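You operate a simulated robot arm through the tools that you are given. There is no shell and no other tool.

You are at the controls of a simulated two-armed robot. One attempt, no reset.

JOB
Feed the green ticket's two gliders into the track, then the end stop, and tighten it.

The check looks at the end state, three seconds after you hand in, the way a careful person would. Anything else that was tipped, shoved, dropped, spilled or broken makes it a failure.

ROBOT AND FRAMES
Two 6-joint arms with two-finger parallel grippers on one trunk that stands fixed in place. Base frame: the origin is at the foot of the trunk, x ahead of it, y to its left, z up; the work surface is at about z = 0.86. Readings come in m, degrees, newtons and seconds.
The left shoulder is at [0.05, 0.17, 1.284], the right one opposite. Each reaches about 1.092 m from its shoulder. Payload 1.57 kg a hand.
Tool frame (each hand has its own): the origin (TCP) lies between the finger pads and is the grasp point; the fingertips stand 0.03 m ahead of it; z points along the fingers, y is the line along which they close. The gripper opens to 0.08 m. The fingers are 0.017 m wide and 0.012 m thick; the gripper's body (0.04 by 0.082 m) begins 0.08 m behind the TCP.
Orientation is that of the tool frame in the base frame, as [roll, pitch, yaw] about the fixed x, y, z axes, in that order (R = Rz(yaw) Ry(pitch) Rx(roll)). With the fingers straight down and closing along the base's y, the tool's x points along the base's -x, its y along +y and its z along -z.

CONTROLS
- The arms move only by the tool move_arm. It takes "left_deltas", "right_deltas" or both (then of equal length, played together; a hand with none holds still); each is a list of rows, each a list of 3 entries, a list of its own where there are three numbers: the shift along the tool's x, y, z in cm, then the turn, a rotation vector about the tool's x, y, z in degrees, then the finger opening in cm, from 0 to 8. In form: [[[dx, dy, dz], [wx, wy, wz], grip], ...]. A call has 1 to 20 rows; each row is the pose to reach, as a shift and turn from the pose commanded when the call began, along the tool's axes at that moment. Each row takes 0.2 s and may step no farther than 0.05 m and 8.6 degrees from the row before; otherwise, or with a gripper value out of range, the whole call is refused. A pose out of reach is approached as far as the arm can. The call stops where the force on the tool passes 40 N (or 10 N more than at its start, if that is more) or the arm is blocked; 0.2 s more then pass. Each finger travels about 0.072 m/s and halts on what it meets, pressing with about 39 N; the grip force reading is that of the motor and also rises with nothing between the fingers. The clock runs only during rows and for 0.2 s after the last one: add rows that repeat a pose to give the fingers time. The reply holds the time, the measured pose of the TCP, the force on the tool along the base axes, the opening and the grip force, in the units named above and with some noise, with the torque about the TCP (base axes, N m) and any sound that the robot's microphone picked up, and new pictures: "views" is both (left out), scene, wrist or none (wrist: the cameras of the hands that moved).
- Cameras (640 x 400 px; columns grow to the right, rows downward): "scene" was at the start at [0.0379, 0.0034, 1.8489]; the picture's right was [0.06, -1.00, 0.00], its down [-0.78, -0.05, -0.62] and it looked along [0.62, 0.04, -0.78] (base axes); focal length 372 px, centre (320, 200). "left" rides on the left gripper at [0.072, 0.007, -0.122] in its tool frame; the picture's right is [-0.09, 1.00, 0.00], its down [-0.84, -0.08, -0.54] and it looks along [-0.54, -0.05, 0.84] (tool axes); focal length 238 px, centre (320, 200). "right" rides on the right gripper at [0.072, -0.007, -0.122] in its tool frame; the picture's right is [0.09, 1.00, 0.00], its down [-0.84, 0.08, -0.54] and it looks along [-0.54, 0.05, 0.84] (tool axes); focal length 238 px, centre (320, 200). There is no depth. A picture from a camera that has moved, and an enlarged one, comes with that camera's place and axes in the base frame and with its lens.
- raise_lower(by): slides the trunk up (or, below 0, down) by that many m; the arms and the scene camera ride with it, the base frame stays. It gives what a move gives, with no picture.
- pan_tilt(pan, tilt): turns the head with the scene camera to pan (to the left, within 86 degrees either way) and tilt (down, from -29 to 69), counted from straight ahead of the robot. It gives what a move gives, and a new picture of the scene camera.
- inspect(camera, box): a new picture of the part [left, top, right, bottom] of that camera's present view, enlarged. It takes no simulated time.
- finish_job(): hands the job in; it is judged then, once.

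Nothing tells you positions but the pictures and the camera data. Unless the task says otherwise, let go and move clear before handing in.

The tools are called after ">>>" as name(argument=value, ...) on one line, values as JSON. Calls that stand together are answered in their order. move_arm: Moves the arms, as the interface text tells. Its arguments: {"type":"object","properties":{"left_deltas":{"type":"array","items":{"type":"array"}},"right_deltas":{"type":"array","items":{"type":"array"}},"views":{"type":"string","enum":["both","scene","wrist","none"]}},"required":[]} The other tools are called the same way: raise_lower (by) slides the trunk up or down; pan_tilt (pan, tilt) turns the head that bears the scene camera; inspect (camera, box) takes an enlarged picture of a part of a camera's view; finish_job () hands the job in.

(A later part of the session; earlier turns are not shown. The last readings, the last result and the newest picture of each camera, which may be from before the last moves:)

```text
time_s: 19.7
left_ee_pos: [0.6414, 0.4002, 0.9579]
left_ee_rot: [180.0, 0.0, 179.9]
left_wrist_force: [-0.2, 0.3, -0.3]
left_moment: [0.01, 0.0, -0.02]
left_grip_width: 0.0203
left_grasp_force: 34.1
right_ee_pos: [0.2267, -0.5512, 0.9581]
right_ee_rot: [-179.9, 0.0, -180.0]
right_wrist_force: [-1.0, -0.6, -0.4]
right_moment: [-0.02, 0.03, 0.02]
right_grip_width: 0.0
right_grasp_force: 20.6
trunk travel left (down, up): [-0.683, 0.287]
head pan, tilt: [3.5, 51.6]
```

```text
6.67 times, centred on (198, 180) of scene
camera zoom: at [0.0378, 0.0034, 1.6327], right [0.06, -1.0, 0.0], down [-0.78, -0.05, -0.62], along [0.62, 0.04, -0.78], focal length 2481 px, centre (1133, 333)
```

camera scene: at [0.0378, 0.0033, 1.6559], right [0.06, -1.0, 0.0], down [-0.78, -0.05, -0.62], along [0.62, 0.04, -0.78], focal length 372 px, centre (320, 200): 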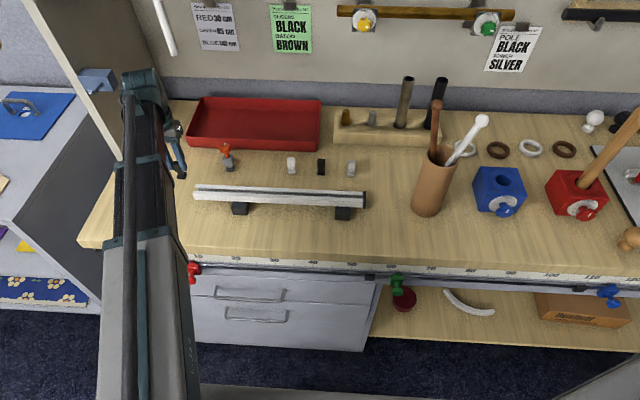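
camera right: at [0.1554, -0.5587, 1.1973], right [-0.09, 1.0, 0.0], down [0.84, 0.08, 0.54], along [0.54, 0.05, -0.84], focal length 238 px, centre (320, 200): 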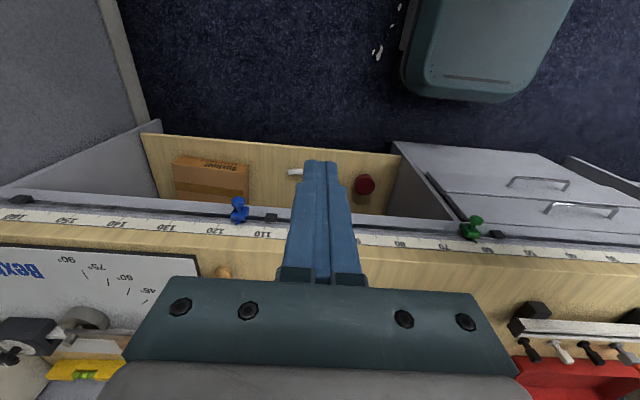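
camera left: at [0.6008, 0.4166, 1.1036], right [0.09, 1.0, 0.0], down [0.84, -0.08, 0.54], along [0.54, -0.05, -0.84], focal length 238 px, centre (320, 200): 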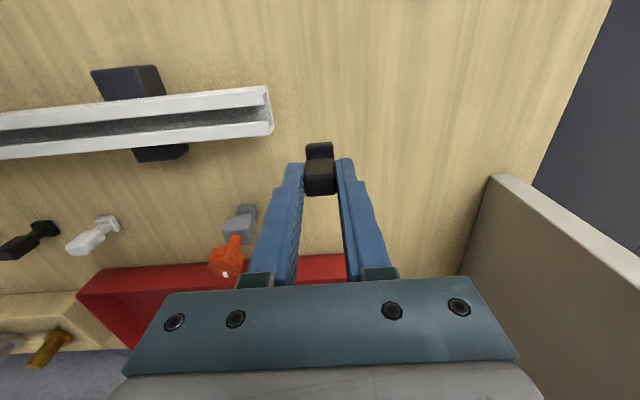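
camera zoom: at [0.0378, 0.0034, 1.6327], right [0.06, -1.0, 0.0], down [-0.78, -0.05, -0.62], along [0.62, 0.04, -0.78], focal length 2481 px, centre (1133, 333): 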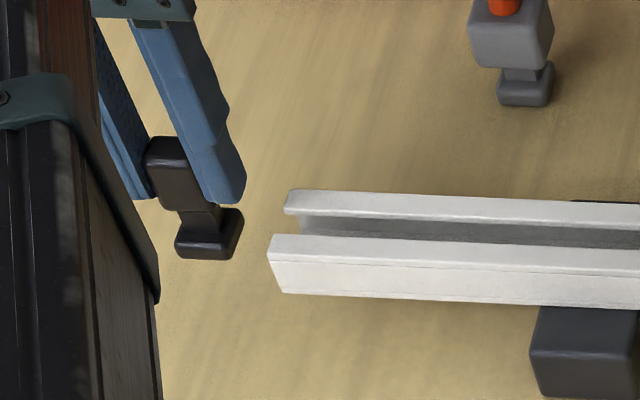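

>>> inspect(camera="scene", box=[165, 165, 213, 195])

>>> inspect(camera="left", box=[260, 120, 356, 200])

```text
13.33 times, centred on (189, 180) of scene
camera zoom: at [0.0378, 0.0034, 1.6327], right [0.06, -1.0, 0.0], down [-0.78, -0.05, -0.62], along [0.62, 0.04, -0.78], focal length 4962 px, centre (2067, 467)
```

zoom: 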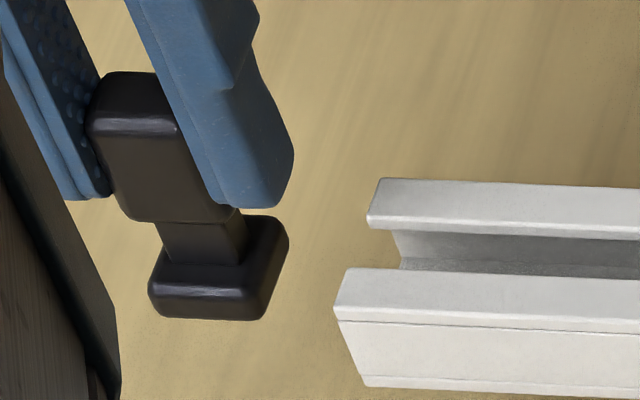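

```text
5.00 times, centred on (308, 160) of left
camera zoom: at [0.5684, 0.4087, 1.0804], right [0.09, 1.0, 0.0], down [0.84, -0.08, 0.54], along [0.54, -0.05, -0.84], focal length 1192 px, centre (380, 400)
```

zoom: 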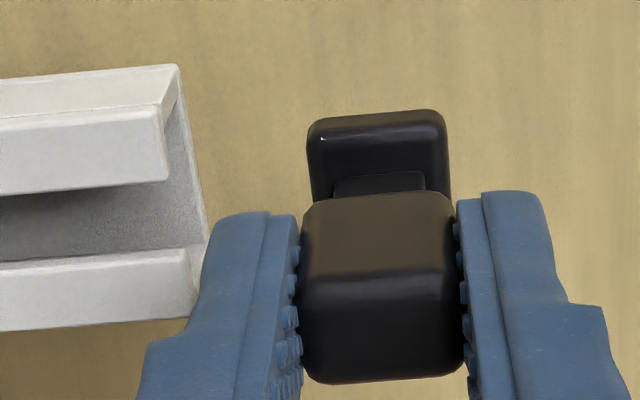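

The two cameras agree: the channel interior runs about z = 0.8905–0.908 and the foot's underside is at about 0.896, centred in x. I'll drop 2.5 mm and slide the foot in slowly.

>>> raise_lower(by=-0.0025)

>>> move_arm(left_deltas=[[[0, -0.7, 0], [0, 0, 0], 1], [[0, -1.4, 0], [0, 0, 0], 1], [[0, -2.0, 0], [0, 0, 0], 1], [[0, -2.6, 0], [0, 0, 0], 1], [[0, -3.2, 0], [0, 0, 0], 1]], views="none")

>>> inspect(camera="scene", box=[165, 150, 245, 200])

>>> inspect(camera="left", box=[240, 100, 400, 200])

```text
time_s: 20.2
left_ee_pos: [0.6405, 0.4011, 0.9563]
left_ee_rot: [179.9, 0.0, -179.9]
left_wrist_force: [0.4, -0.1, 0.4]
left_moment: [0.01, 0.03, 0.01]
left_grip_width: 0.0204
left_grasp_force: 33.6
right_ee_pos: [0.2274, -0.552, 0.956]
right_ee_rot: [-180.0, -0.1, -180.0]
right_wrist_force: [-0.3, -0.5, 0.0]
right_moment: [0.01, 0.04, -0.03]
right_grip_width: 0.0
right_grasp_force: 21.7
trunk travel left (down, up): [-0.68, 0.29]
head pan, tilt: [3.5, 51.6]
```

```text
time_s: 21.4
left_ee_pos: [0.6396, 0.3698, 0.9553]
left_ee_rot: [-180.0, 0.0, -180.0]
left_wrist_force: [-0.8, -0.1, -0.4]
left_moment: [0.02, -0.02, -0.01]
left_grip_width: 0.0202
left_grasp_force: 34.5
right_ee_pos: [0.2267, -0.5514, 0.9564]
right_ee_rot: [180.0, 0.0, -180.0]
right_wrist_force: [0.5, 0.1, -0.4]
right_moment: [-0.02, -0.01, 0.0]
right_grip_width: 0.0
right_grasp_force: 21.6
trunk travel left (down, up): [-0.68, 0.29]
head pan, tilt: [3.5, 51.6]
```

```text
8.00 times, centred on (205, 175) of scene
camera zoom: at [0.0379, 0.0033, 1.6302], right [0.06, -1.0, 0.0], down [-0.78, -0.05, -0.62], along [0.62, 0.04, -0.78], focal length 2977 px, centre (1240, 400)
```

zoom: 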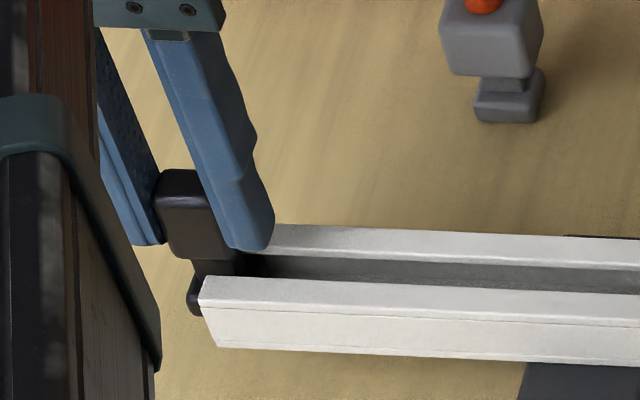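

```text
4.00 times, centred on (320, 150) of left
camera zoom: at [0.5679, 0.3768, 1.0779], right [0.09, 1.0, 0.0], down [0.84, -0.08, 0.54], along [0.54, -0.05, -0.84], focal length 953 px, centre (320, 400)
```

zoom: 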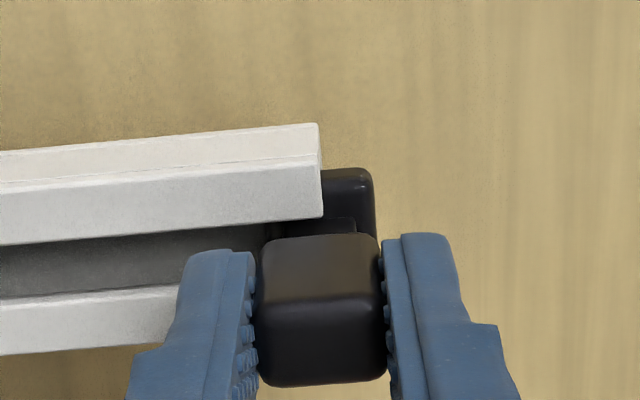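

The foot is entering under the lips with no contact force. I'll continue to slide it in.

>>> move_arm(left_deltas=[[[0, -0.8, 0], [0, 0, 0], 1], [[0, -1.6, 0], [0, 0, 0], 1], [[0, -2.4, 0], [0, 0, 0], 1], [[0, -3.2, 0], [0, 0, 0], 1]], views="none")

>>> inspect(camera="scene", box=[165, 150, 245, 200])

>>> inspect(camera="left", box=[240, 100, 400, 200])

```text
time_s: 22.4
left_ee_pos: [0.64, 0.3358, 0.9547]
left_ee_rot: [180.0, -0.1, -180.0]
left_wrist_force: [-2.8, 1.0, 0.4]
left_moment: [0.04, 0.12, -0.01]
left_grip_width: 0.02
left_grasp_force: 33.7
right_ee_pos: [0.2269, -0.5522, 0.9551]
right_ee_rot: [180.0, -0.1, -179.9]
right_wrist_force: [0.3, 0.6, 0.0]
right_moment: [-0.04, 0.04, -0.01]
right_grip_width: 0.0
right_grasp_force: 21.0
trunk travel left (down, up): [-0.68, 0.29]
head pan, tilt: [3.5, 51.6]
```

```text
8.00 times, centred on (205, 175) of scene
camera zoom: at [0.0375, 0.0034, 1.6302], right [0.06, -1.0, 0.0], down [-0.78, -0.05, -0.62], along [0.62, 0.04, -0.78], focal length 2977 px, centre (1240, 400)
```

zoom: 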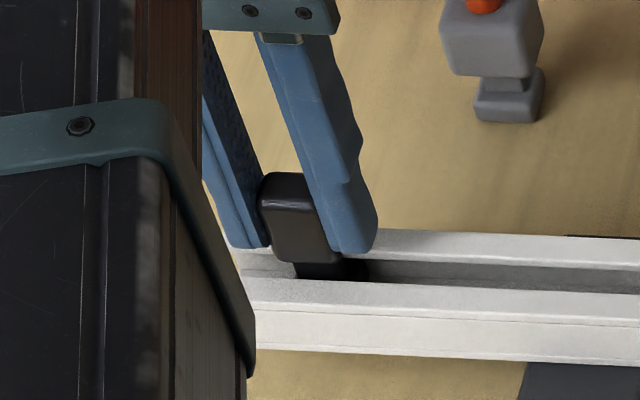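

```text
4.00 times, centred on (320, 150) of left
camera zoom: at [0.5684, 0.3441, 1.078], right [0.09, 1.0, 0.0], down [0.84, -0.08, 0.54], along [0.54, -0.05, -0.84], focal length 953 px, centre (320, 400)
```

zoom: 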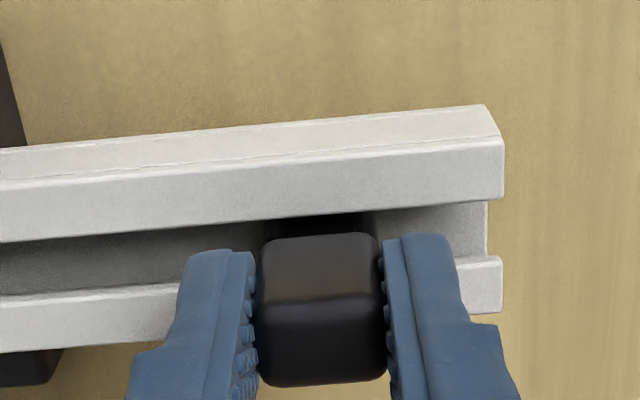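

The glider is fully in the track. There is a light 3 N side rub, so I'll shift 0.7 mm toward −x and see whether it goes away.

>>> move_arm(left_deltas=[[[0.07, -0.2, 0], [0, 0, 0], 1], [[0.07, -0.5, 0], [0, 0, 0], 1]], views="none")

```text
time_s: 23.0
left_ee_pos: [0.6406, 0.3326, 0.9554]
left_ee_rot: [-180.0, 0.0, -180.0]
left_wrist_force: [0.6, 0.2, -0.3]
left_moment: [0.01, -0.01, -0.05]
left_grip_width: 0.0206
left_grasp_force: 33.5
right_ee_pos: [0.2273, -0.5524, 0.955]
right_ee_rot: [-180.0, 0.0, -180.0]
right_wrist_force: [-0.3, -0.6, 0.1]
right_moment: [0.03, 0.02, 0.01]
right_grip_width: 0.0001
right_grasp_force: 21.2
trunk travel left (down, up): [-0.68, 0.29]
head pan, tilt: [3.5, 51.6]
```

>>> move_arm(left_deltas=[[[0, -1.5, 0], [0, 0, 0], 1], [[0, -3, 0], [0, 0, 0], 1], [[0, -4.5, 0], [0, 0, 0], 1], [[0, -6, 0], [0, 0, 0], 1], [[0, -7.5, 0], [0, 0, 0], 1], [[0, -9, 0], [0, 0, 0], 1]], views="none")

```text
time_s: 24.4
left_ee_pos: [0.6382, 0.2405, 0.9551]
left_ee_rot: [179.9, 0.0, -179.9]
left_wrist_force: [-0.4, -0.3, 0.0]
left_moment: [0.0, 0.02, 0.0]
left_grip_width: 0.0204
left_grasp_force: 34.0
right_ee_pos: [0.2271, -0.5534, 0.9542]
right_ee_rot: [180.0, 0.0, -180.0]
right_wrist_force: [0.3, -0.3, -0.1]
right_moment: [-0.01, -0.01, 0.02]
right_grip_width: 0.0003
right_grasp_force: 21.4
trunk travel left (down, up): [-0.68, 0.29]
head pan, tilt: [3.5, 51.6]
```

>>> move_arm(left_deltas=[[[0, -1.5, 0], [0, 0, 0], 1], [[0, -3, 0], [0, 0, 0], 1], [[0, -4.5, 0], [0, 0, 0], 1], [[0, -6, 0], [0, 0, 0], 1], [[0, -7.5, 0], [0, 0, 0], 1], [[0, -9, 0], [0, 0, 0], 1], [[0, -10.5, 0], [0, 0, 0], 1], [[0, -12, 0], [0, 0, 0], 1]])

>>> inspect(camera="left", box=[240, 100, 400, 200])

```text
time_s: 26.2
left_ee_pos: [0.639, 0.122, 0.9554]
left_ee_rot: [180.0, 0.0, 180.0]
left_wrist_force: [-0.2, -0.4, -0.2]
left_moment: [-0.02, 0.02, -0.01]
left_grip_width: 0.0203
left_grasp_force: 33.9
right_ee_pos: [0.2284, -0.553, 0.9554]
right_ee_rot: [179.9, 0.0, -180.0]
right_wrist_force: [0.4, -0.1, -0.9]
right_moment: [0.01, 0.01, -0.04]
right_grip_width: 0.0
right_grasp_force: 21.5
trunk travel left (down, up): [-0.68, 0.29]
head pan, tilt: [3.5, 51.6]
camera scene: at [0.0379, 0.0032, 1.6302], right [0.06, -1.0, 0.0], down [-0.78, -0.05, -0.62], along [0.62, 0.04, -0.78], focal length 372 px, centre (320, 200)
camera left: at [0.5676, 0.1294, 1.0779], right [0.09, 1.0, 0.0], down [0.84, -0.08, 0.54], along [0.54, -0.05, -0.84], focal length 238 px, centre (320, 200)
```

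scene: 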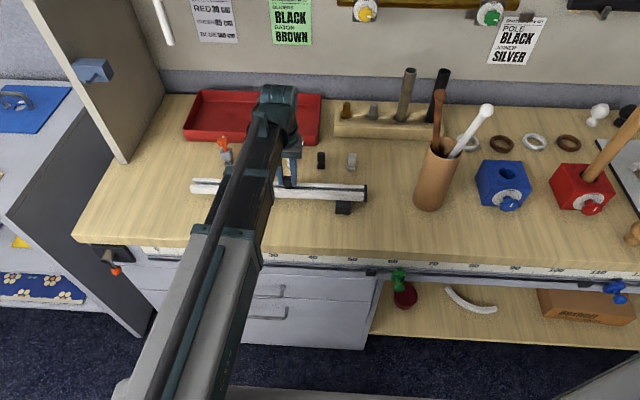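
left: 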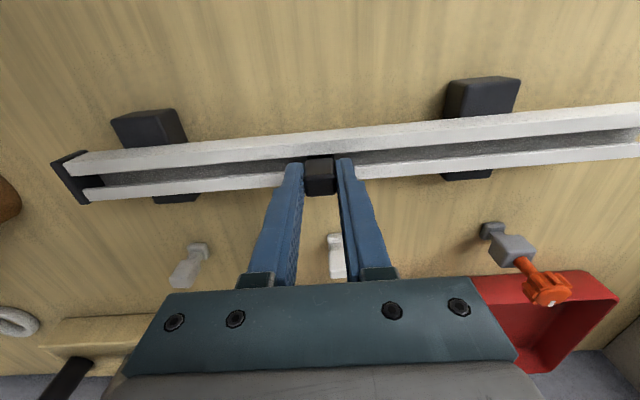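

```text
4.00 times, centred on (320, 150) of left
camera zoom: at [0.5676, 0.1294, 1.0779], right [0.09, 1.0, 0.0], down [0.84, -0.08, 0.54], along [0.54, -0.05, -0.84], focal length 953 px, centre (320, 400)
```

zoom: 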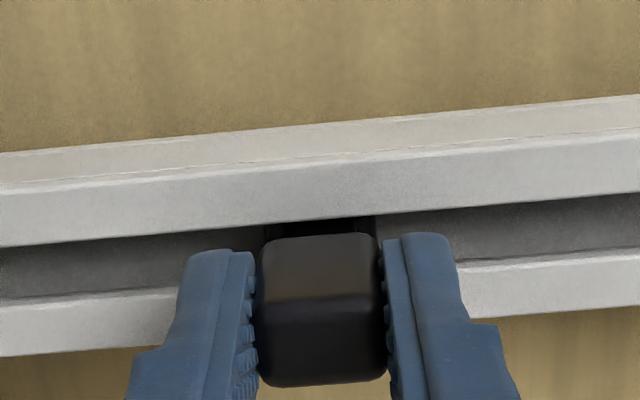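

The first glider slid freely to y≈0.12. I'll set it down 2 mm, release it and lift off.

>>> raise_lower(by=-0.002)

>>> move_arm(left_deltas=[[[0, 0, 0], [0, 0, 0], 2.4], [[0, 0, 0], [0, 0, 0], 3.5], [[0, 0, 0], [0, 0, 0], 4.5], [[0, 0, 0], [0, 0, 0], 4.5]], views="none")

>>> inspect(camera="left", box=[240, 100, 400, 200])

```text
time_s: 26.7
left_ee_pos: [0.6387, 0.1218, 0.9549]
left_ee_rot: [-179.9, 0.1, 180.0]
left_wrist_force: [4.7, 1.3, 22.6]
left_moment: [0.08, -0.26, -0.01]
left_grip_width: 0.0204
left_grasp_force: 34.8
right_ee_pos: [0.2248, -0.5532, 0.9546]
right_ee_rot: [179.9, 0.0, 180.0]
right_wrist_force: [-0.8, -0.5, 0.6]
right_moment: [0.01, 0.04, 0.04]
right_grip_width: 0.0
right_grasp_force: 21.3
trunk travel left (down, up): [-0.678, 0.292]
head pan, tilt: [3.5, 51.6]
```

```text
time_s: 27.7
left_ee_pos: [0.6394, 0.1207, 0.9531]
left_ee_rot: [179.9, 0.1, -180.0]
left_wrist_force: [0.5, -0.2, -0.6]
left_moment: [-0.02, -0.02, 0.0]
left_grip_width: 0.0451
left_grasp_force: 0.0
right_ee_pos: [0.2264, -0.5536, 0.9526]
right_ee_rot: [179.9, 0.0, -180.0]
right_wrist_force: [0.1, 0.0, -0.4]
right_moment: [0.0, 0.04, 0.0]
right_grip_width: 0.0001
right_grasp_force: 21.3
trunk travel left (down, up): [-0.678, 0.292]
head pan, tilt: [3.5, 51.6]
```

```text
4.00 times, centred on (320, 150) of left
camera zoom: at [0.5675, 0.1295, 1.0759], right [0.09, 1.0, 0.0], down [0.84, -0.08, 0.54], along [0.54, -0.05, -0.84], focal length 953 px, centre (320, 400)
```

zoom: 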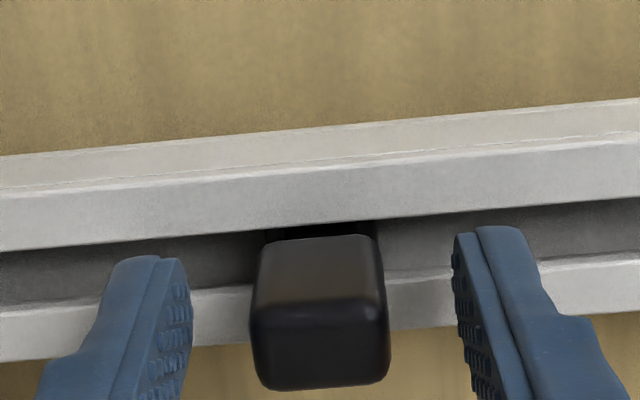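

The first glider is seated and standing free in the track; it touched the channel floor at that last step. I'll rise and go look at the second black glider.

>>> raise_lower(by=0.05)

>>> move_arm(left_deltas=[[[-3, -3, 0], [0, 0, 0], 5], [[-6, -6, 0], [0, 0, 0], 5], [[-7, -9, 0], [0, 0, 0], 5], [[-7, -9, 0], [0, 0, 0], 5]])

>>> inspect(camera="left", box=[260, 140, 380, 230])

```text
time_s: 28.7
left_ee_pos: [0.6401, 0.1212, 1.0039]
left_ee_rot: [-180.0, 0.0, -179.9]
left_wrist_force: [-0.1, -0.5, 0.1]
left_moment: [-0.01, 0.0, -0.01]
left_grip_width: 0.0452
left_grasp_force: 0.0
right_ee_pos: [0.2265, -0.5528, 1.0026]
right_ee_rot: [180.0, 0.0, 180.0]
right_wrist_force: [0.0, 0.9, -0.1]
right_moment: [0.05, -0.02, 0.02]
right_grip_width: 0.0
right_grasp_force: 21.2
trunk travel left (down, up): [-0.728, 0.242]
head pan, tilt: [3.5, 51.6]
```

```text
time_s: 29.7
left_ee_pos: [0.7085, 0.0303, 1.0044]
left_ee_rot: [-180.0, 0.0, 180.0]
left_wrist_force: [-0.4, 0.2, 0.0]
left_moment: [0.01, 0.02, -0.01]
left_grip_width: 0.0499
left_grasp_force: 0.1
right_ee_pos: [0.2263, -0.5526, 1.0034]
right_ee_rot: [180.0, 0.0, 180.0]
right_wrist_force: [0.0, 0.1, -0.2]
right_moment: [0.0, -0.01, 0.06]
right_grip_width: 0.0
right_grasp_force: 20.9
trunk travel left (down, up): [-0.728, 0.242]
head pan, tilt: [3.5, 51.6]
camera scene: at [0.0378, 0.0033, 1.6782], right [0.06, -1.0, 0.0], down [-0.78, -0.05, -0.62], along [0.62, 0.04, -0.78], focal length 372 px, centre (320, 200)
camera left: at [0.6366, 0.0388, 1.1259], right [0.09, 1.0, 0.0], down [0.84, -0.08, 0.54], along [0.54, -0.05, -0.84], focal length 238 px, centre (320, 200)
```

scene: 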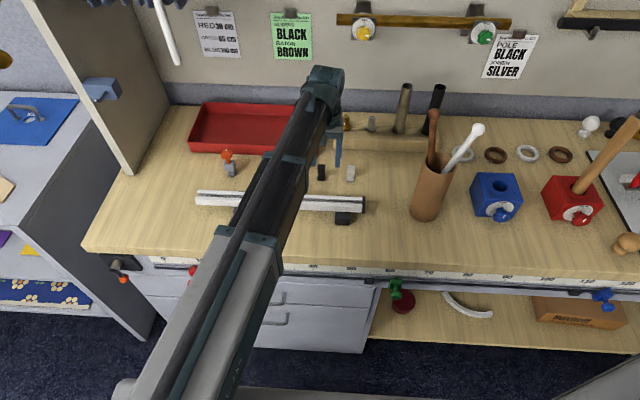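
left: 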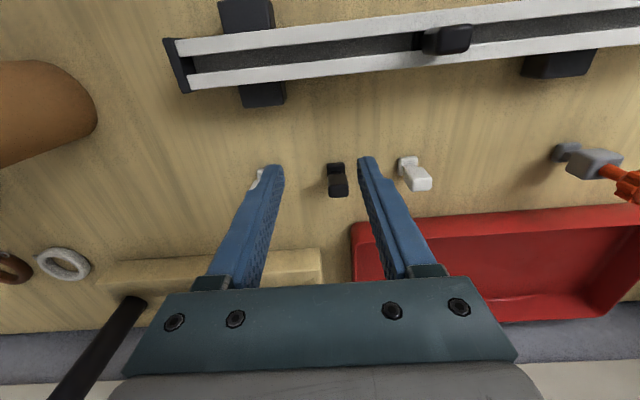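

```text
4.44 times, centred on (320, 185) of left
camera zoom: at [0.6366, 0.0388, 1.1259], right [0.09, 1.0, 0.0], down [0.84, -0.08, 0.54], along [0.54, -0.05, -0.84], focal length 1059 px, centre (320, 267)
```

zoom: 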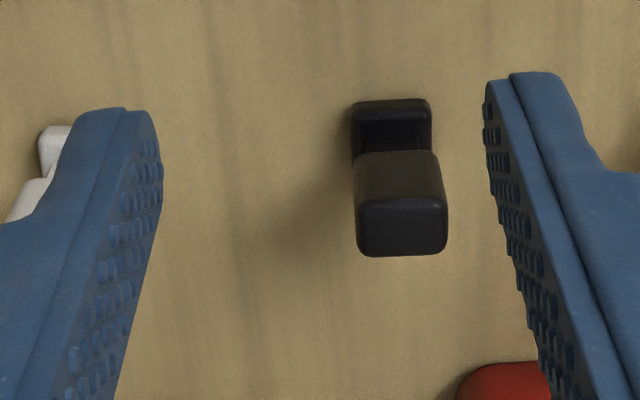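

The second black glider stands at about (0.763, 0.046), square to the axes. I'll move over it and lower.

>>> move_arm(left_deltas=[[[-3, 0.7, 0], [0, 0, 0], 5], [[-5.45, 1.39, 0], [0, 0, 0], 5], [[-5.45, 1.39, 0], [0, 0, 0], 5]], views="none")

>>> raise_lower(by=-0.04)

>>> inspect(camera="left", box=[240, 100, 400, 220])

```text
time_s: 30.5
left_ee_pos: [0.7651, 0.044, 1.003]
left_ee_rot: [180.0, 0.0, -180.0]
left_wrist_force: [0.0, -0.3, -0.6]
left_moment: [0.03, -0.01, 0.0]
left_grip_width: 0.0498
left_grasp_force: 0.1
right_ee_pos: [0.2273, -0.5518, 1.0041]
right_ee_rot: [180.0, 0.1, 180.0]
right_wrist_force: [0.4, 0.1, -0.1]
right_moment: [0.0, -0.01, 0.0]
right_grip_width: 0.0002
right_grasp_force: 21.7
trunk travel left (down, up): [-0.728, 0.242]
head pan, tilt: [3.5, 51.6]
```

```text
time_s: 31.3
left_ee_pos: [0.7645, 0.0448, 0.9635]
left_ee_rot: [-180.0, -0.1, 179.9]
left_wrist_force: [-0.3, 0.0, 1.1]
left_moment: [0.01, -0.03, 0.0]
left_grip_width: 0.0499
left_grasp_force: 0.0
right_ee_pos: [0.2267, -0.5516, 0.963]
right_ee_rot: [180.0, 0.0, -180.0]
right_wrist_force: [0.3, -0.1, 0.0]
right_moment: [0.0, 0.02, 0.04]
right_grip_width: 0.0
right_grasp_force: 21.5
trunk travel left (down, up): [-0.688, 0.282]
head pan, tilt: [3.5, 51.6]
```

```text
3.33 times, centred on (320, 160) of left
camera zoom: at [0.693, 0.0522, 1.086], right [0.09, 1.0, 0.0], down [0.84, -0.08, 0.54], along [0.54, -0.05, -0.84], focal length 794 px, centre (320, 333)
```

zoom: 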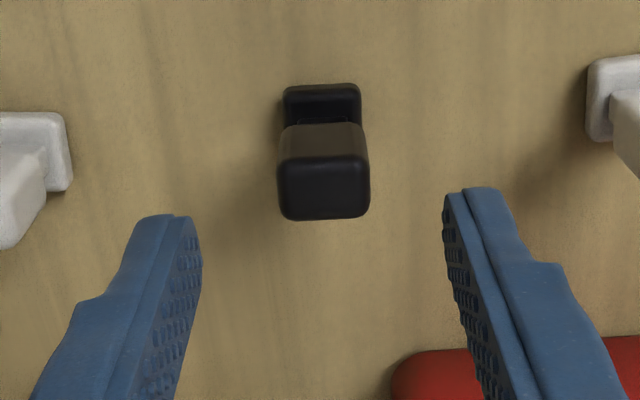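

>>> move_arm(left_deltas=[[[0.03, 0.12, 0], [0, 0, 0], 5], [[0.03, 0.12, 0], [0, 0, 0], 5]], views="none")

>>> raise_lower(by=-0.042)

>>> inspect(camera="left", box=[240, 100, 400, 220])

```text
time_s: 31.9
left_ee_pos: [0.7651, 0.0458, 0.964]
left_ee_rot: [-180.0, 0.0, -180.0]
left_wrist_force: [0.1, -0.6, -1.0]
left_moment: [-0.03, 0.02, -0.01]
left_grip_width: 0.0498
left_grasp_force: 0.1
right_ee_pos: [0.2266, -0.5534, 0.9622]
right_ee_rot: [-180.0, 0.0, -180.0]
right_wrist_force: [-0.2, 0.7, -0.3]
right_moment: [-0.01, -0.03, -0.02]
right_grip_width: 0.0
right_grasp_force: 21.4
trunk travel left (down, up): [-0.688, 0.282]
head pan, tilt: [3.5, 51.6]
```

```text
time_s: 32.7
left_ee_pos: [0.7652, 0.0456, 0.9203]
left_ee_rot: [-179.9, 0.0, 179.9]
left_wrist_force: [-0.3, 0.1, -0.1]
left_moment: [0.01, 0.01, 0.0]
left_grip_width: 0.05
left_grasp_force: 0.1
right_ee_pos: [0.2265, -0.552, 0.9221]
right_ee_rot: [-179.9, 0.0, 180.0]
right_wrist_force: [0.5, -0.9, -0.2]
right_moment: [0.03, 0.04, -0.02]
right_grip_width: 0.0
right_grasp_force: 21.5
trunk travel left (down, up): [-0.646, 0.324]
head pan, tilt: [3.5, 51.6]
```

```text
3.33 times, centred on (320, 160) of left
camera zoom: at [0.6927, 0.0532, 1.044], right [0.09, 1.0, 0.0], down [0.84, -0.08, 0.54], along [0.54, -0.05, -0.84], focal length 794 px, centre (320, 333)
```

zoom: 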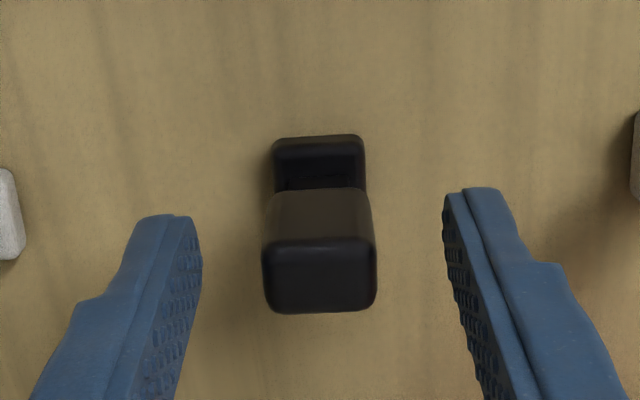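

>>> move_arm(left_deltas=[[[0.12, 0, 0], [0, 0, 0], 5], [[0.12, 0, 0], [0, 0, 0], 3], [[0.12, 0, 0], [0, 0, 0], 1], [[0.12, 0, 0], [0, 0, 0], 1], [[0.12, 0, 0], [0, 0, 0], 1]], views="none")

>>> inspect(camera="left", box=[240, 100, 400, 220])

```text
time_s: 33.9
left_ee_pos: [0.763, 0.0449, 0.9206]
left_ee_rot: [180.0, 0.0, -180.0]
left_wrist_force: [0.2, 1.0, 0.0]
left_moment: [0.01, -0.01, 0.03]
left_grip_width: 0.0201
left_grasp_force: 33.9
right_ee_pos: [0.2261, -0.5528, 0.9211]
right_ee_rot: [180.0, 0.0, -180.0]
right_wrist_force: [-0.3, -0.2, -0.1]
right_moment: [0.01, 0.0, 0.03]
right_grip_width: 0.0
right_grasp_force: 21.1
trunk travel left (down, up): [-0.646, 0.324]
head pan, tilt: [3.5, 51.6]
```

```text
3.33 times, centred on (320, 160) of left
camera zoom: at [0.6918, 0.053, 1.0439], right [0.09, 1.0, 0.0], down [0.84, -0.08, 0.54], along [0.54, -0.05, -0.84], focal length 794 px, centre (320, 333)
```

zoom: 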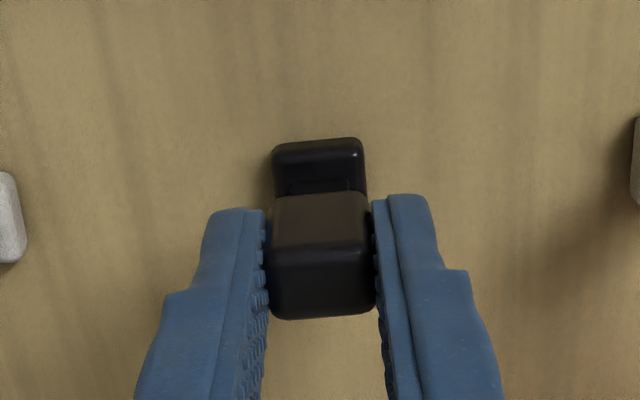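

The grip matches that on the first glider. I'll lift, carry it along the clear lane, and line it up outside the open end.

>>> raise_lower(by=0.06)

>>> move_arm(left_deltas=[[[3.5, 0, 0], [0, 0, 0], 1], [[7, 0, 0], [0, 0, 0], 1], [[7, 4, 0], [0, 0, 0], 1], [[7, 8, 0], [0, 0, 0], 1], [[7, 12, 0], [0, 0, 0], 1], [[7, 16, 0], [0, 0, 0], 1], [[7, 20, 0], [0, 0, 0], 1], [[7, 24, 0], [0, 0, 0], 1], [[7, 28, 0], [0, 0, 0], 1], [[7, 32, 0], [0, 0, 0], 1], [[7, 35.6, 0], [0, 0, 0], 1], [[10, 35.6, 0], [0, 0, 0], 1], [[12.4, 35.6, 0], [0, 0, 0], 1], [[12.4, 35.6, 0], [0, 0, 0], 1]], views="none")

>>> raise_lower(by=-0.025)

>>> inspect(camera="scene", box=[165, 155, 245, 205])

>>> inspect(camera="left", box=[240, 80, 400, 200])

```text
time_s: 34.9
left_ee_pos: [0.7634, 0.0457, 0.981]
left_ee_rot: [-180.0, -0.1, 179.9]
left_wrist_force: [-0.5, -0.3, -0.6]
left_moment: [0.02, 0.0, 0.0]
left_grip_width: 0.0206
left_grasp_force: 33.5
right_ee_pos: [0.2271, -0.552, 0.9815]
right_ee_rot: [-180.0, 0.1, 180.0]
right_wrist_force: [-0.6, 0.3, 0.7]
right_moment: [-0.01, 0.02, -0.03]
right_grip_width: 0.0
right_grasp_force: 21.5
trunk travel left (down, up): [-0.706, 0.264]
head pan, tilt: [3.5, 51.6]
```

```text
time_s: 37.9
left_ee_pos: [0.6406, 0.4006, 0.9797]
left_ee_rot: [-180.0, 0.0, 180.0]
left_wrist_force: [0.3, -0.1, -0.2]
left_moment: [-0.01, -0.02, -0.03]
left_grip_width: 0.0203
left_grasp_force: 34.1
right_ee_pos: [0.2269, -0.5522, 0.9815]
right_ee_rot: [-179.9, -0.1, 179.9]
right_wrist_force: [-1.1, 1.2, 1.0]
right_moment: [-0.03, 0.0, 0.0]
right_grip_width: 0.0001
right_grasp_force: 20.9
trunk travel left (down, up): [-0.706, 0.264]
head pan, tilt: [3.5, 51.6]
```

```text
time_s: 38.6
left_ee_pos: [0.6395, 0.4008, 0.9559]
left_ee_rot: [180.0, 0.1, 180.0]
left_wrist_force: [0.1, 0.3, 0.0]
left_moment: [-0.02, 0.01, -0.02]
left_grip_width: 0.0204
left_grasp_force: 34.1
right_ee_pos: [0.2263, -0.5524, 0.9556]
right_ee_rot: [179.9, -0.1, 180.0]
right_wrist_force: [0.3, -0.2, 0.7]
right_moment: [0.01, -0.01, 0.01]
right_grip_width: 0.0
right_grasp_force: 21.0
trunk travel left (down, up): [-0.681, 0.289]
head pan, tilt: [3.5, 51.6]
```

```text
8.00 times, centred on (205, 180) of scene
camera zoom: at [0.0378, 0.0034, 1.6312], right [0.06, -1.0, 0.0], down [-0.78, -0.05, -0.62], along [0.62, 0.04, -0.78], focal length 2977 px, centre (1240, 360)
```

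zoom: 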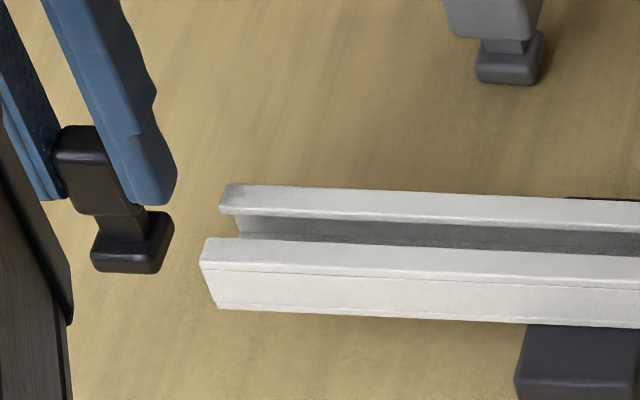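

```text
3.33 times, centred on (320, 140) of left
camera zoom: at [0.5682, 0.4083, 1.0789], right [0.09, 1.0, 0.0], down [0.84, -0.08, 0.54], along [0.54, -0.05, -0.84], focal length 794 px, centre (320, 400)
```

zoom: 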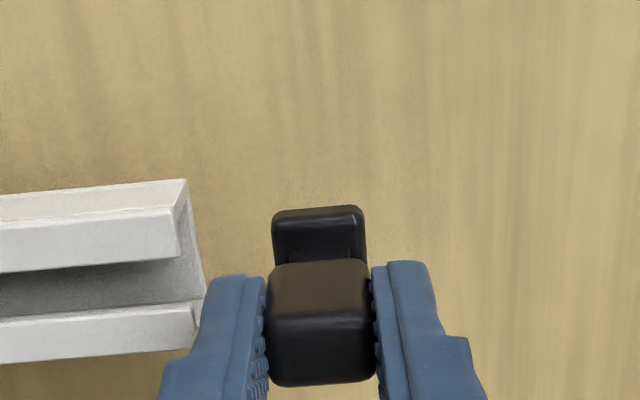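

>>> move_arm(left_deltas=[[[0.06, -0.8, 0], [0, 0, 0], 1], [[0.06, -1.6, 0], [0, 0, 0], 1], [[0.06, -2.4, 0], [0, 0, 0], 1], [[0.06, -3.2, 0], [0, 0, 0], 1], [[0.06, -4.0, 0], [0, 0, 0], 1], [[0.06, -4.8, 0], [0, 0, 0], 1], [[0.06, -5.6, 0], [0, 0, 0], 1], [[0.06, -6.4, 0], [0, 0, 0], 1]], views="none")

>>> inspect(camera="left", box=[240, 100, 400, 200])

>>> inspect(camera="scene", box=[165, 155, 245, 205])

```text
time_s: 40.5
left_ee_pos: [0.639, 0.3361, 0.9569]
left_ee_rot: [-180.0, 0.0, 180.0]
left_wrist_force: [0.6, -0.3, -0.7]
left_moment: [-0.01, 0.0, 0.01]
left_grip_width: 0.0204
left_grasp_force: 34.0
right_ee_pos: [0.2268, -0.5532, 0.956]
right_ee_rot: [180.0, 0.0, -180.0]
right_wrist_force: [1.0, 1.0, -0.9]
right_moment: [0.0, 0.0, -0.01]
right_grip_width: 0.0
right_grasp_force: 21.6
trunk travel left (down, up): [-0.681, 0.289]
head pan, tilt: [3.5, 51.6]
```

```text
4.00 times, centred on (320, 150) of left
camera zoom: at [0.568, 0.344, 1.0789], right [0.09, 1.0, 0.0], down [0.84, -0.08, 0.54], along [0.54, -0.05, -0.84], focal length 953 px, centre (320, 400)
```

zoom: 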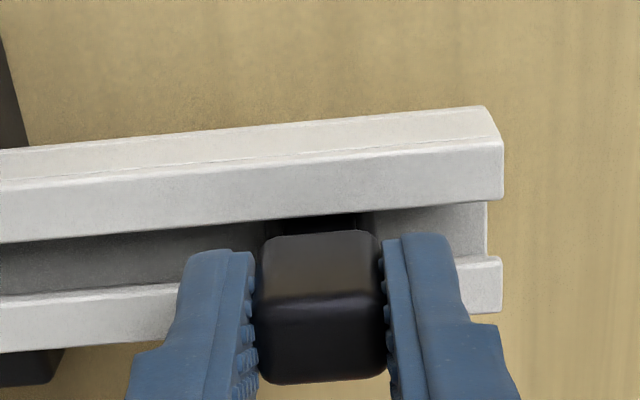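

```text
8.00 times, centred on (205, 180) of scene
camera zoom: at [0.0379, 0.0033, 1.6312], right [0.06, -1.0, 0.0], down [-0.78, -0.05, -0.62], along [0.62, 0.04, -0.78], focal length 2977 px, centre (1240, 360)
```

zoom: 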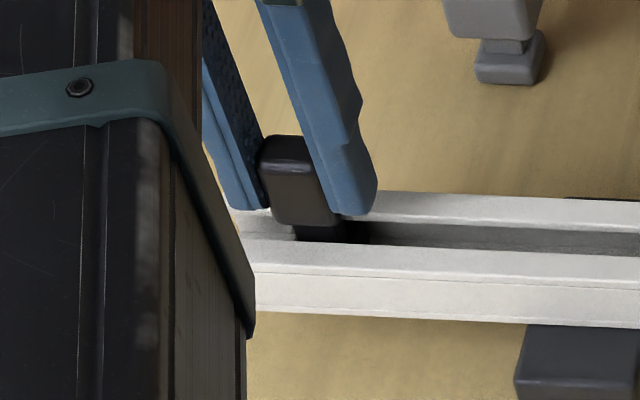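

The second glider is in with no rubbing. I'll slide it on to y≈0.20, well clear of the first.

>>> move_arm(left_deltas=[[[0, -1.5, 0], [0, 0, 0], 1], [[0, -3, 0], [0, 0, 0], 1], [[0, -4.5, 0], [0, 0, 0], 1], [[0, -6, 0], [0, 0, 0], 1], [[0, -7.5, 0], [0, 0, 0], 1], [[0, -9, 0], [0, 0, 0], 1], [[0, -10.5, 0], [0, 0, 0], 1], [[0, -12, 0], [0, 0, 0], 1], [[0, -13.5, 0], [0, 0, 0], 1], [[0, -13.5, 0], [0, 0, 0], 1]], views="wrist")

>>> raise_lower(by=-0.002)

>>> move_arm(left_deltas=[[[0, 0, 0], [0, 0, 0], 2.4], [[0, 0, 0], [0, 0, 0], 3.5], [[0, 0, 0], [0, 0, 0], 4.5], [[0, 0, 0], [0, 0, 0], 4.5]], views="none")

>>> raise_lower(by=0.05)

>>> inspect(camera="left", box=[160, 40, 480, 240])

```text
time_s: 42.6
left_ee_pos: [0.6392, 0.1999, 0.9567]
left_ee_rot: [180.0, 0.0, -179.9]
left_wrist_force: [0.5, 0.0, 0.6]
left_moment: [0.02, -0.01, -0.01]
left_grip_width: 0.0206
left_grasp_force: 33.5
right_ee_pos: [0.226, -0.553, 0.9567]
right_ee_rot: [180.0, -0.1, 179.9]
right_wrist_force: [0.9, -0.8, 0.0]
right_moment: [0.04, 0.01, -0.02]
right_grip_width: 0.0
right_grasp_force: 21.6
trunk travel left (down, up): [-0.681, 0.289]
head pan, tilt: [3.5, 51.6]
camera left: at [0.5676, 0.2092, 1.0789], right [0.09, 1.0, 0.0], down [0.84, -0.08, 0.54], along [0.54, -0.05, -0.84], focal length 238 px, centre (320, 200)
```

left: 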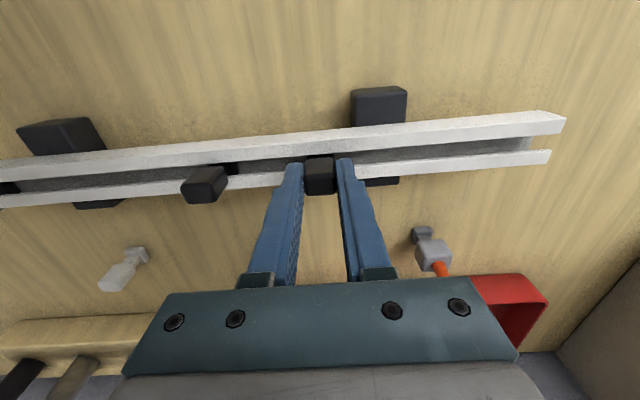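

```text
time_s: 43.2
left_ee_pos: [0.6385, 0.2016, 0.955]
left_ee_rot: [179.9, 0.0, 180.0]
left_wrist_force: [2.1, -0.1, 11.3]
left_moment: [-0.02, -0.12, 0.01]
left_grip_width: 0.0201
left_grasp_force: 33.3
right_ee_pos: [0.2262, -0.5526, 0.9548]
right_ee_rot: [180.0, 0.0, -180.0]
right_wrist_force: [0.5, 0.2, -0.6]
right_moment: [-0.04, 0.0, 0.02]
right_grip_width: 0.0001
right_grasp_force: 21.2
trunk travel left (down, up): [-0.679, 0.291]
head pan, tilt: [3.5, 51.6]
```

```text
time_s: 44.2
left_ee_pos: [0.6395, 0.2014, 0.9538]
left_ee_rot: [180.0, 0.0, -179.9]
left_wrist_force: [0.2, -0.2, 0.1]
left_moment: [0.02, -0.03, 0.01]
left_grip_width: 0.0451
left_grasp_force: 0.2
right_ee_pos: [0.2278, -0.5527, 0.9542]
right_ee_rot: [-179.9, 0.0, -180.0]
right_wrist_force: [-0.6, 0.1, 0.2]
right_moment: [0.01, 0.0, 0.02]
right_grip_width: 0.0
right_grasp_force: 20.8
trunk travel left (down, up): [-0.679, 0.291]
head pan, tilt: [3.5, 51.6]
```

```text
time_s: 45.1
left_ee_pos: [0.6397, 0.2007, 1.004]
left_ee_rot: [-180.0, 0.0, 179.9]
left_wrist_force: [0.6, 0.7, -0.7]
left_moment: [-0.01, 0.01, -0.03]
left_grip_width: 0.0451
left_grasp_force: 0.0
right_ee_pos: [0.228, -0.5517, 1.0046]
right_ee_rot: [179.9, 0.0, -179.9]
right_wrist_force: [0.1, -0.4, 0.1]
right_moment: [-0.01, -0.04, -0.01]
right_grip_width: 0.0
right_grasp_force: 20.9
trunk travel left (down, up): [-0.729, 0.241]
head pan, tilt: [3.5, 51.6]
```

```text
2.00 times, centred on (320, 140) of left
camera zoom: at [0.5677, 0.2095, 1.1269], right [0.09, 1.0, 0.0], down [0.84, -0.08, 0.54], along [0.54, -0.05, -0.84], focal length 477 px, centre (320, 320)
```

zoom: 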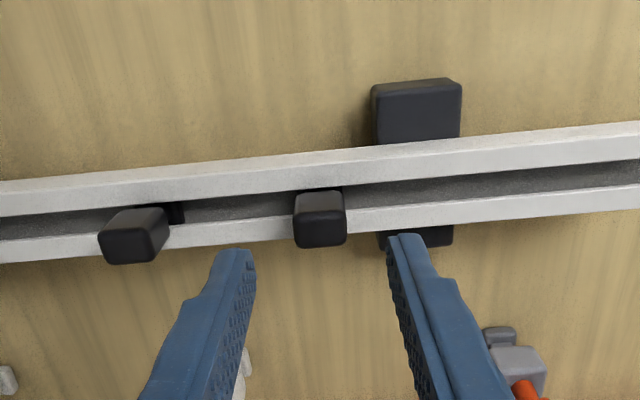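

Both black gliders now stand in the track. Next is the end stop; I'll take a careful look at it from close by.

>>> move_arm(left_deltas=[[[-3, 3, 0], [0, 0, 0], 6], [[-5, 7, 0], [0, 0, 0], 6], [[-5, 11, 0], [0, 0, 0], 6], [[-5, 11, 0], [0, 0, 0], 6]], views="wrist")

>>> inspect(camera="left", box=[272, 140, 368, 220])

>>> inspect(camera="scene", box=[206, 140, 254, 180])

```text
time_s: 46.1
left_ee_pos: [0.6904, 0.3116, 1.0041]
left_ee_rot: [180.0, 0.0, 180.0]
left_wrist_force: [0.1, 0.2, 0.2]
left_moment: [0.02, -0.03, 0.01]
left_grip_width: 0.0598
left_grasp_force: 0.0
right_ee_pos: [0.2276, -0.5523, 1.0051]
right_ee_rot: [180.0, 0.0, -180.0]
right_wrist_force: [0.1, -0.3, -0.2]
right_moment: [-0.02, 0.01, 0.01]
right_grip_width: 0.0
right_grasp_force: 21.5
trunk travel left (down, up): [-0.729, 0.241]
head pan, tilt: [3.5, 51.6]
camera left: at [0.619, 0.3197, 1.1269], right [0.09, 1.0, 0.0], down [0.84, -0.08, 0.54], along [0.54, -0.05, -0.84], focal length 238 px, centre (320, 200)
```

left: 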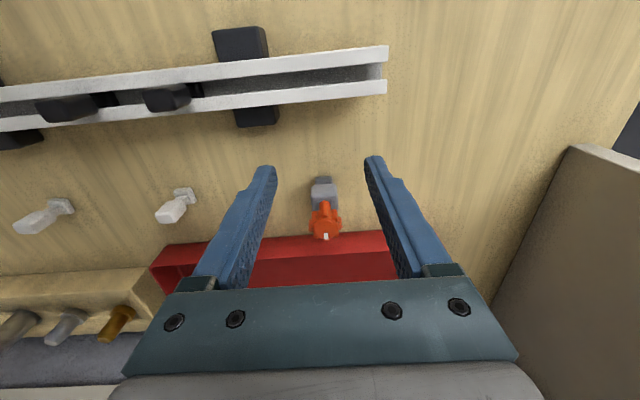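

```text
5.00 times, centred on (320, 180) of left
camera zoom: at [0.619, 0.3197, 1.1269], right [0.09, 1.0, 0.0], down [0.84, -0.08, 0.54], along [0.54, -0.05, -0.84], focal length 1192 px, centre (320, 300)
```

zoom: 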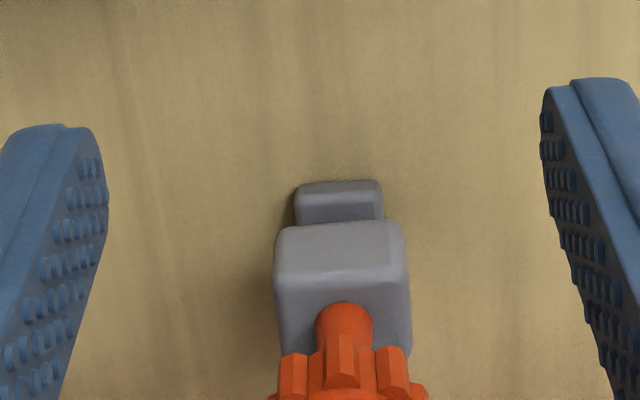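

```text
10.00 times, centred on (230, 160) of scene
camera zoom: at [0.0379, 0.0032, 1.6792], right [0.06, -1.0, 0.0], down [-0.78, -0.05, -0.62], along [0.62, 0.04, -0.78], focal length 3721 px, centre (1220, 600)
```

zoom: 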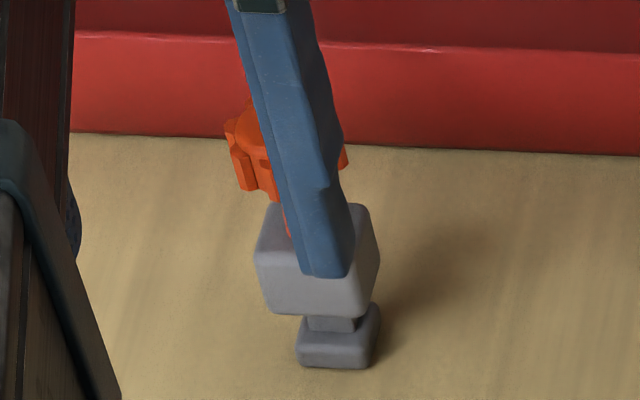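

>>> inspect(camera="left", box=[285, 170, 365, 245])

```text
5.33 times, centred on (325, 208) of left
camera zoom: at [0.619, 0.3197, 1.1269], right [0.09, 1.0, 0.0], down [0.84, -0.08, 0.54], along [0.54, -0.05, -0.84], focal length 1271 px, centre (293, 160)
```

zoom: 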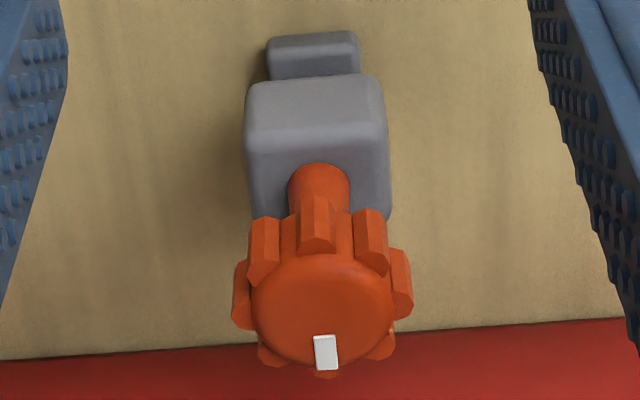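

The knob is about 32 mm across, wider than the 28 mm head under it, so I'll carry the stop by the knob with the fingertips overlapping the head. I'll move over it and check the centring.

>>> move_arm(left_deltas=[[[-4, -0.1, 0], [0, 0, 0], 6], [[-7.1, -0.16, 0], [0, 0, 0], 6], [[-7.1, -0.16, 0], [0, 0, 0], 6]], views="none")

>>> inspect(camera="left", box=[260, 90, 380, 190])

>>> inspect(camera="left", box=[290, 100, 350, 160])

```text
time_s: 46.9
left_ee_pos: [0.7603, 0.3082, 1.0036]
left_ee_rot: [-180.0, 0.0, 179.8]
left_wrist_force: [-0.1, -0.4, 0.4]
left_moment: [-0.05, 0.03, 0.01]
left_grip_width: 0.06
left_grasp_force: 0.1
right_ee_pos: [0.2271, -0.5512, 1.0028]
right_ee_rot: [179.9, 0.0, -180.0]
right_wrist_force: [0.1, -0.3, 0.3]
right_moment: [0.0, 0.04, 0.01]
right_grip_width: 0.0
right_grasp_force: 21.7
trunk travel left (down, up): [-0.729, 0.241]
head pan, tilt: [3.5, 51.6]
```

```text
4.00 times, centred on (320, 140) of left
camera zoom: at [0.6889, 0.3167, 1.127], right [0.09, 1.0, 0.0], down [0.84, -0.08, 0.54], along [0.54, -0.05, -0.84], focal length 953 px, centre (320, 440)
```

zoom: 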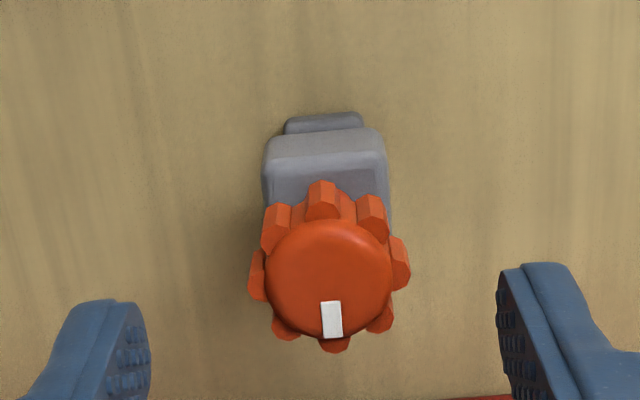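

```text
6.67 times, centred on (320, 130) of left
camera zoom: at [0.6889, 0.3167, 1.127], right [0.09, 1.0, 0.0], down [0.84, -0.08, 0.54], along [0.54, -0.05, -0.84], focal length 1589 px, centre (320, 667)
```

zoom: 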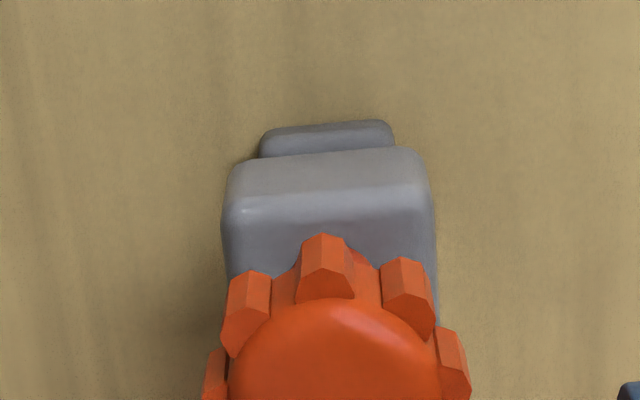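

The knob's axis is at about (0.7645, 0.3115), with its top at z≈0.951 and its lobes lined up with the axes. I'll shift over it, lower, and grip the knob.

>>> move_arm(left_deltas=[[[-0.35, 0.15, 0], [0, 0, 0], 6], [[-0.35, 0.15, 0], [0, 0, 0], 6]], views="none")

>>> raise_lower(by=-0.045)

>>> inspect(camera="left", box=[240, 90, 400, 210])

```text
time_s: 47.5
left_ee_pos: [0.7648, 0.3096, 1.0047]
left_ee_rot: [-180.0, 0.0, -180.0]
left_wrist_force: [-0.5, 0.0, 0.0]
left_moment: [0.01, -0.01, 0.0]
left_grip_width: 0.0599
left_grasp_force: 0.0
right_ee_pos: [0.2274, -0.552, 1.0044]
right_ee_rot: [180.0, 0.0, 180.0]
right_wrist_force: [0.0, 0.3, 0.0]
right_moment: [0.0, 0.01, 0.02]
right_grip_width: 0.0002
right_grasp_force: 21.4
trunk travel left (down, up): [-0.729, 0.241]
head pan, tilt: [3.5, 51.6]
```

```text
time_s: 48.4
left_ee_pos: [0.7635, 0.3102, 0.9603]
left_ee_rot: [-179.9, -0.1, -179.9]
left_wrist_force: [0.1, -0.6, -0.2]
left_moment: [0.0, -0.01, 0.03]
left_grip_width: 0.0599
left_grasp_force: 0.0
right_ee_pos: [0.2272, -0.5511, 0.959]
right_ee_rot: [-179.9, -0.1, 179.9]
right_wrist_force: [-0.7, -0.6, -0.4]
right_moment: [0.0, 0.01, -0.01]
right_grip_width: 0.0
right_grasp_force: 21.6
trunk travel left (down, up): [-0.684, 0.286]
head pan, tilt: [3.5, 51.6]
```

```text
3.33 times, centred on (320, 150) of left
camera zoom: at [0.6921, 0.3186, 1.082], right [0.09, 1.0, 0.0], down [0.84, -0.08, 0.54], along [0.54, -0.05, -0.84], focal length 794 px, centre (320, 367)
```

zoom: 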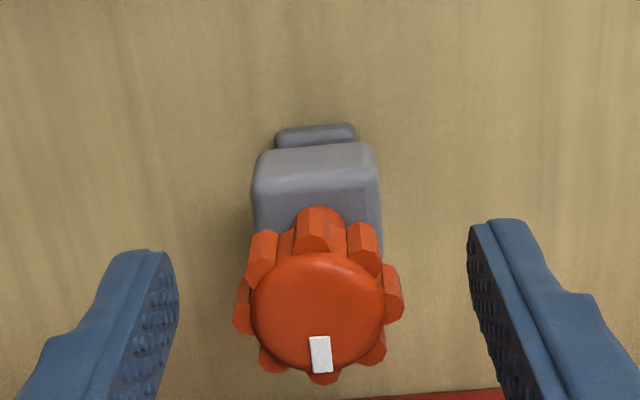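

>>> raise_lower(by=-0.03)

>>> inspect(camera="left", box=[240, 110, 400, 230])

>>> inspect(camera="scene", box=[196, 125, 244, 165])

```text
time_s: 49.1
left_ee_pos: [0.7644, 0.3101, 0.9294]
left_ee_rot: [-180.0, 0.0, 179.9]
left_wrist_force: [-0.1, 0.2, 0.5]
left_moment: [-0.01, 0.0, 0.02]
left_grip_width: 0.0601
left_grasp_force: 0.0
right_ee_pos: [0.2268, -0.5524, 0.9295]
right_ee_rot: [-179.9, 0.0, -180.0]
right_wrist_force: [0.4, 1.1, 0.6]
right_moment: [-0.02, 0.04, 0.01]
right_grip_width: 0.0
right_grasp_force: 22.1
trunk travel left (down, up): [-0.654, 0.316]
head pan, tilt: [3.5, 51.6]
```

```text
3.33 times, centred on (320, 170) of left
camera zoom: at [0.6921, 0.3186, 1.052], right [0.09, 1.0, 0.0], down [0.84, -0.08, 0.54], along [0.54, -0.05, -0.84], focal length 794 px, centre (320, 300)
```

zoom: 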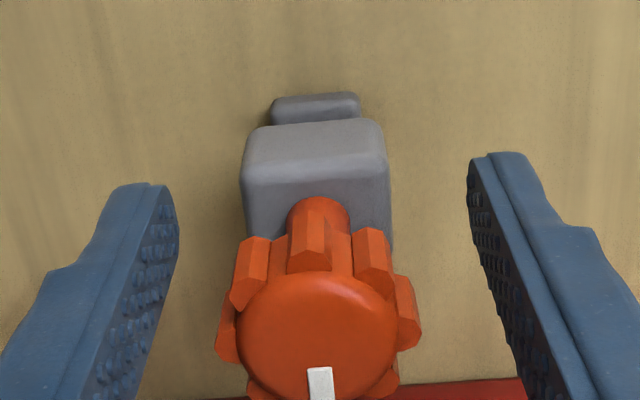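

```text
10.00 times, centred on (220, 145) of scene
camera zoom: at [0.0377, 0.0033, 1.6042], right [0.06, -1.0, 0.0], down [-0.78, -0.05, -0.62], along [0.62, 0.04, -0.78], focal length 3721 px, centre (1320, 750)
```

zoom: 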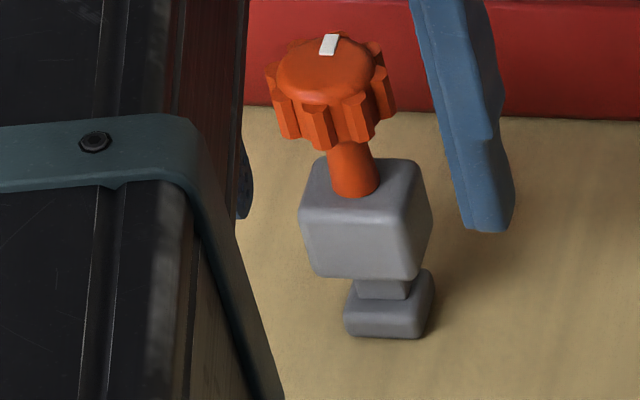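

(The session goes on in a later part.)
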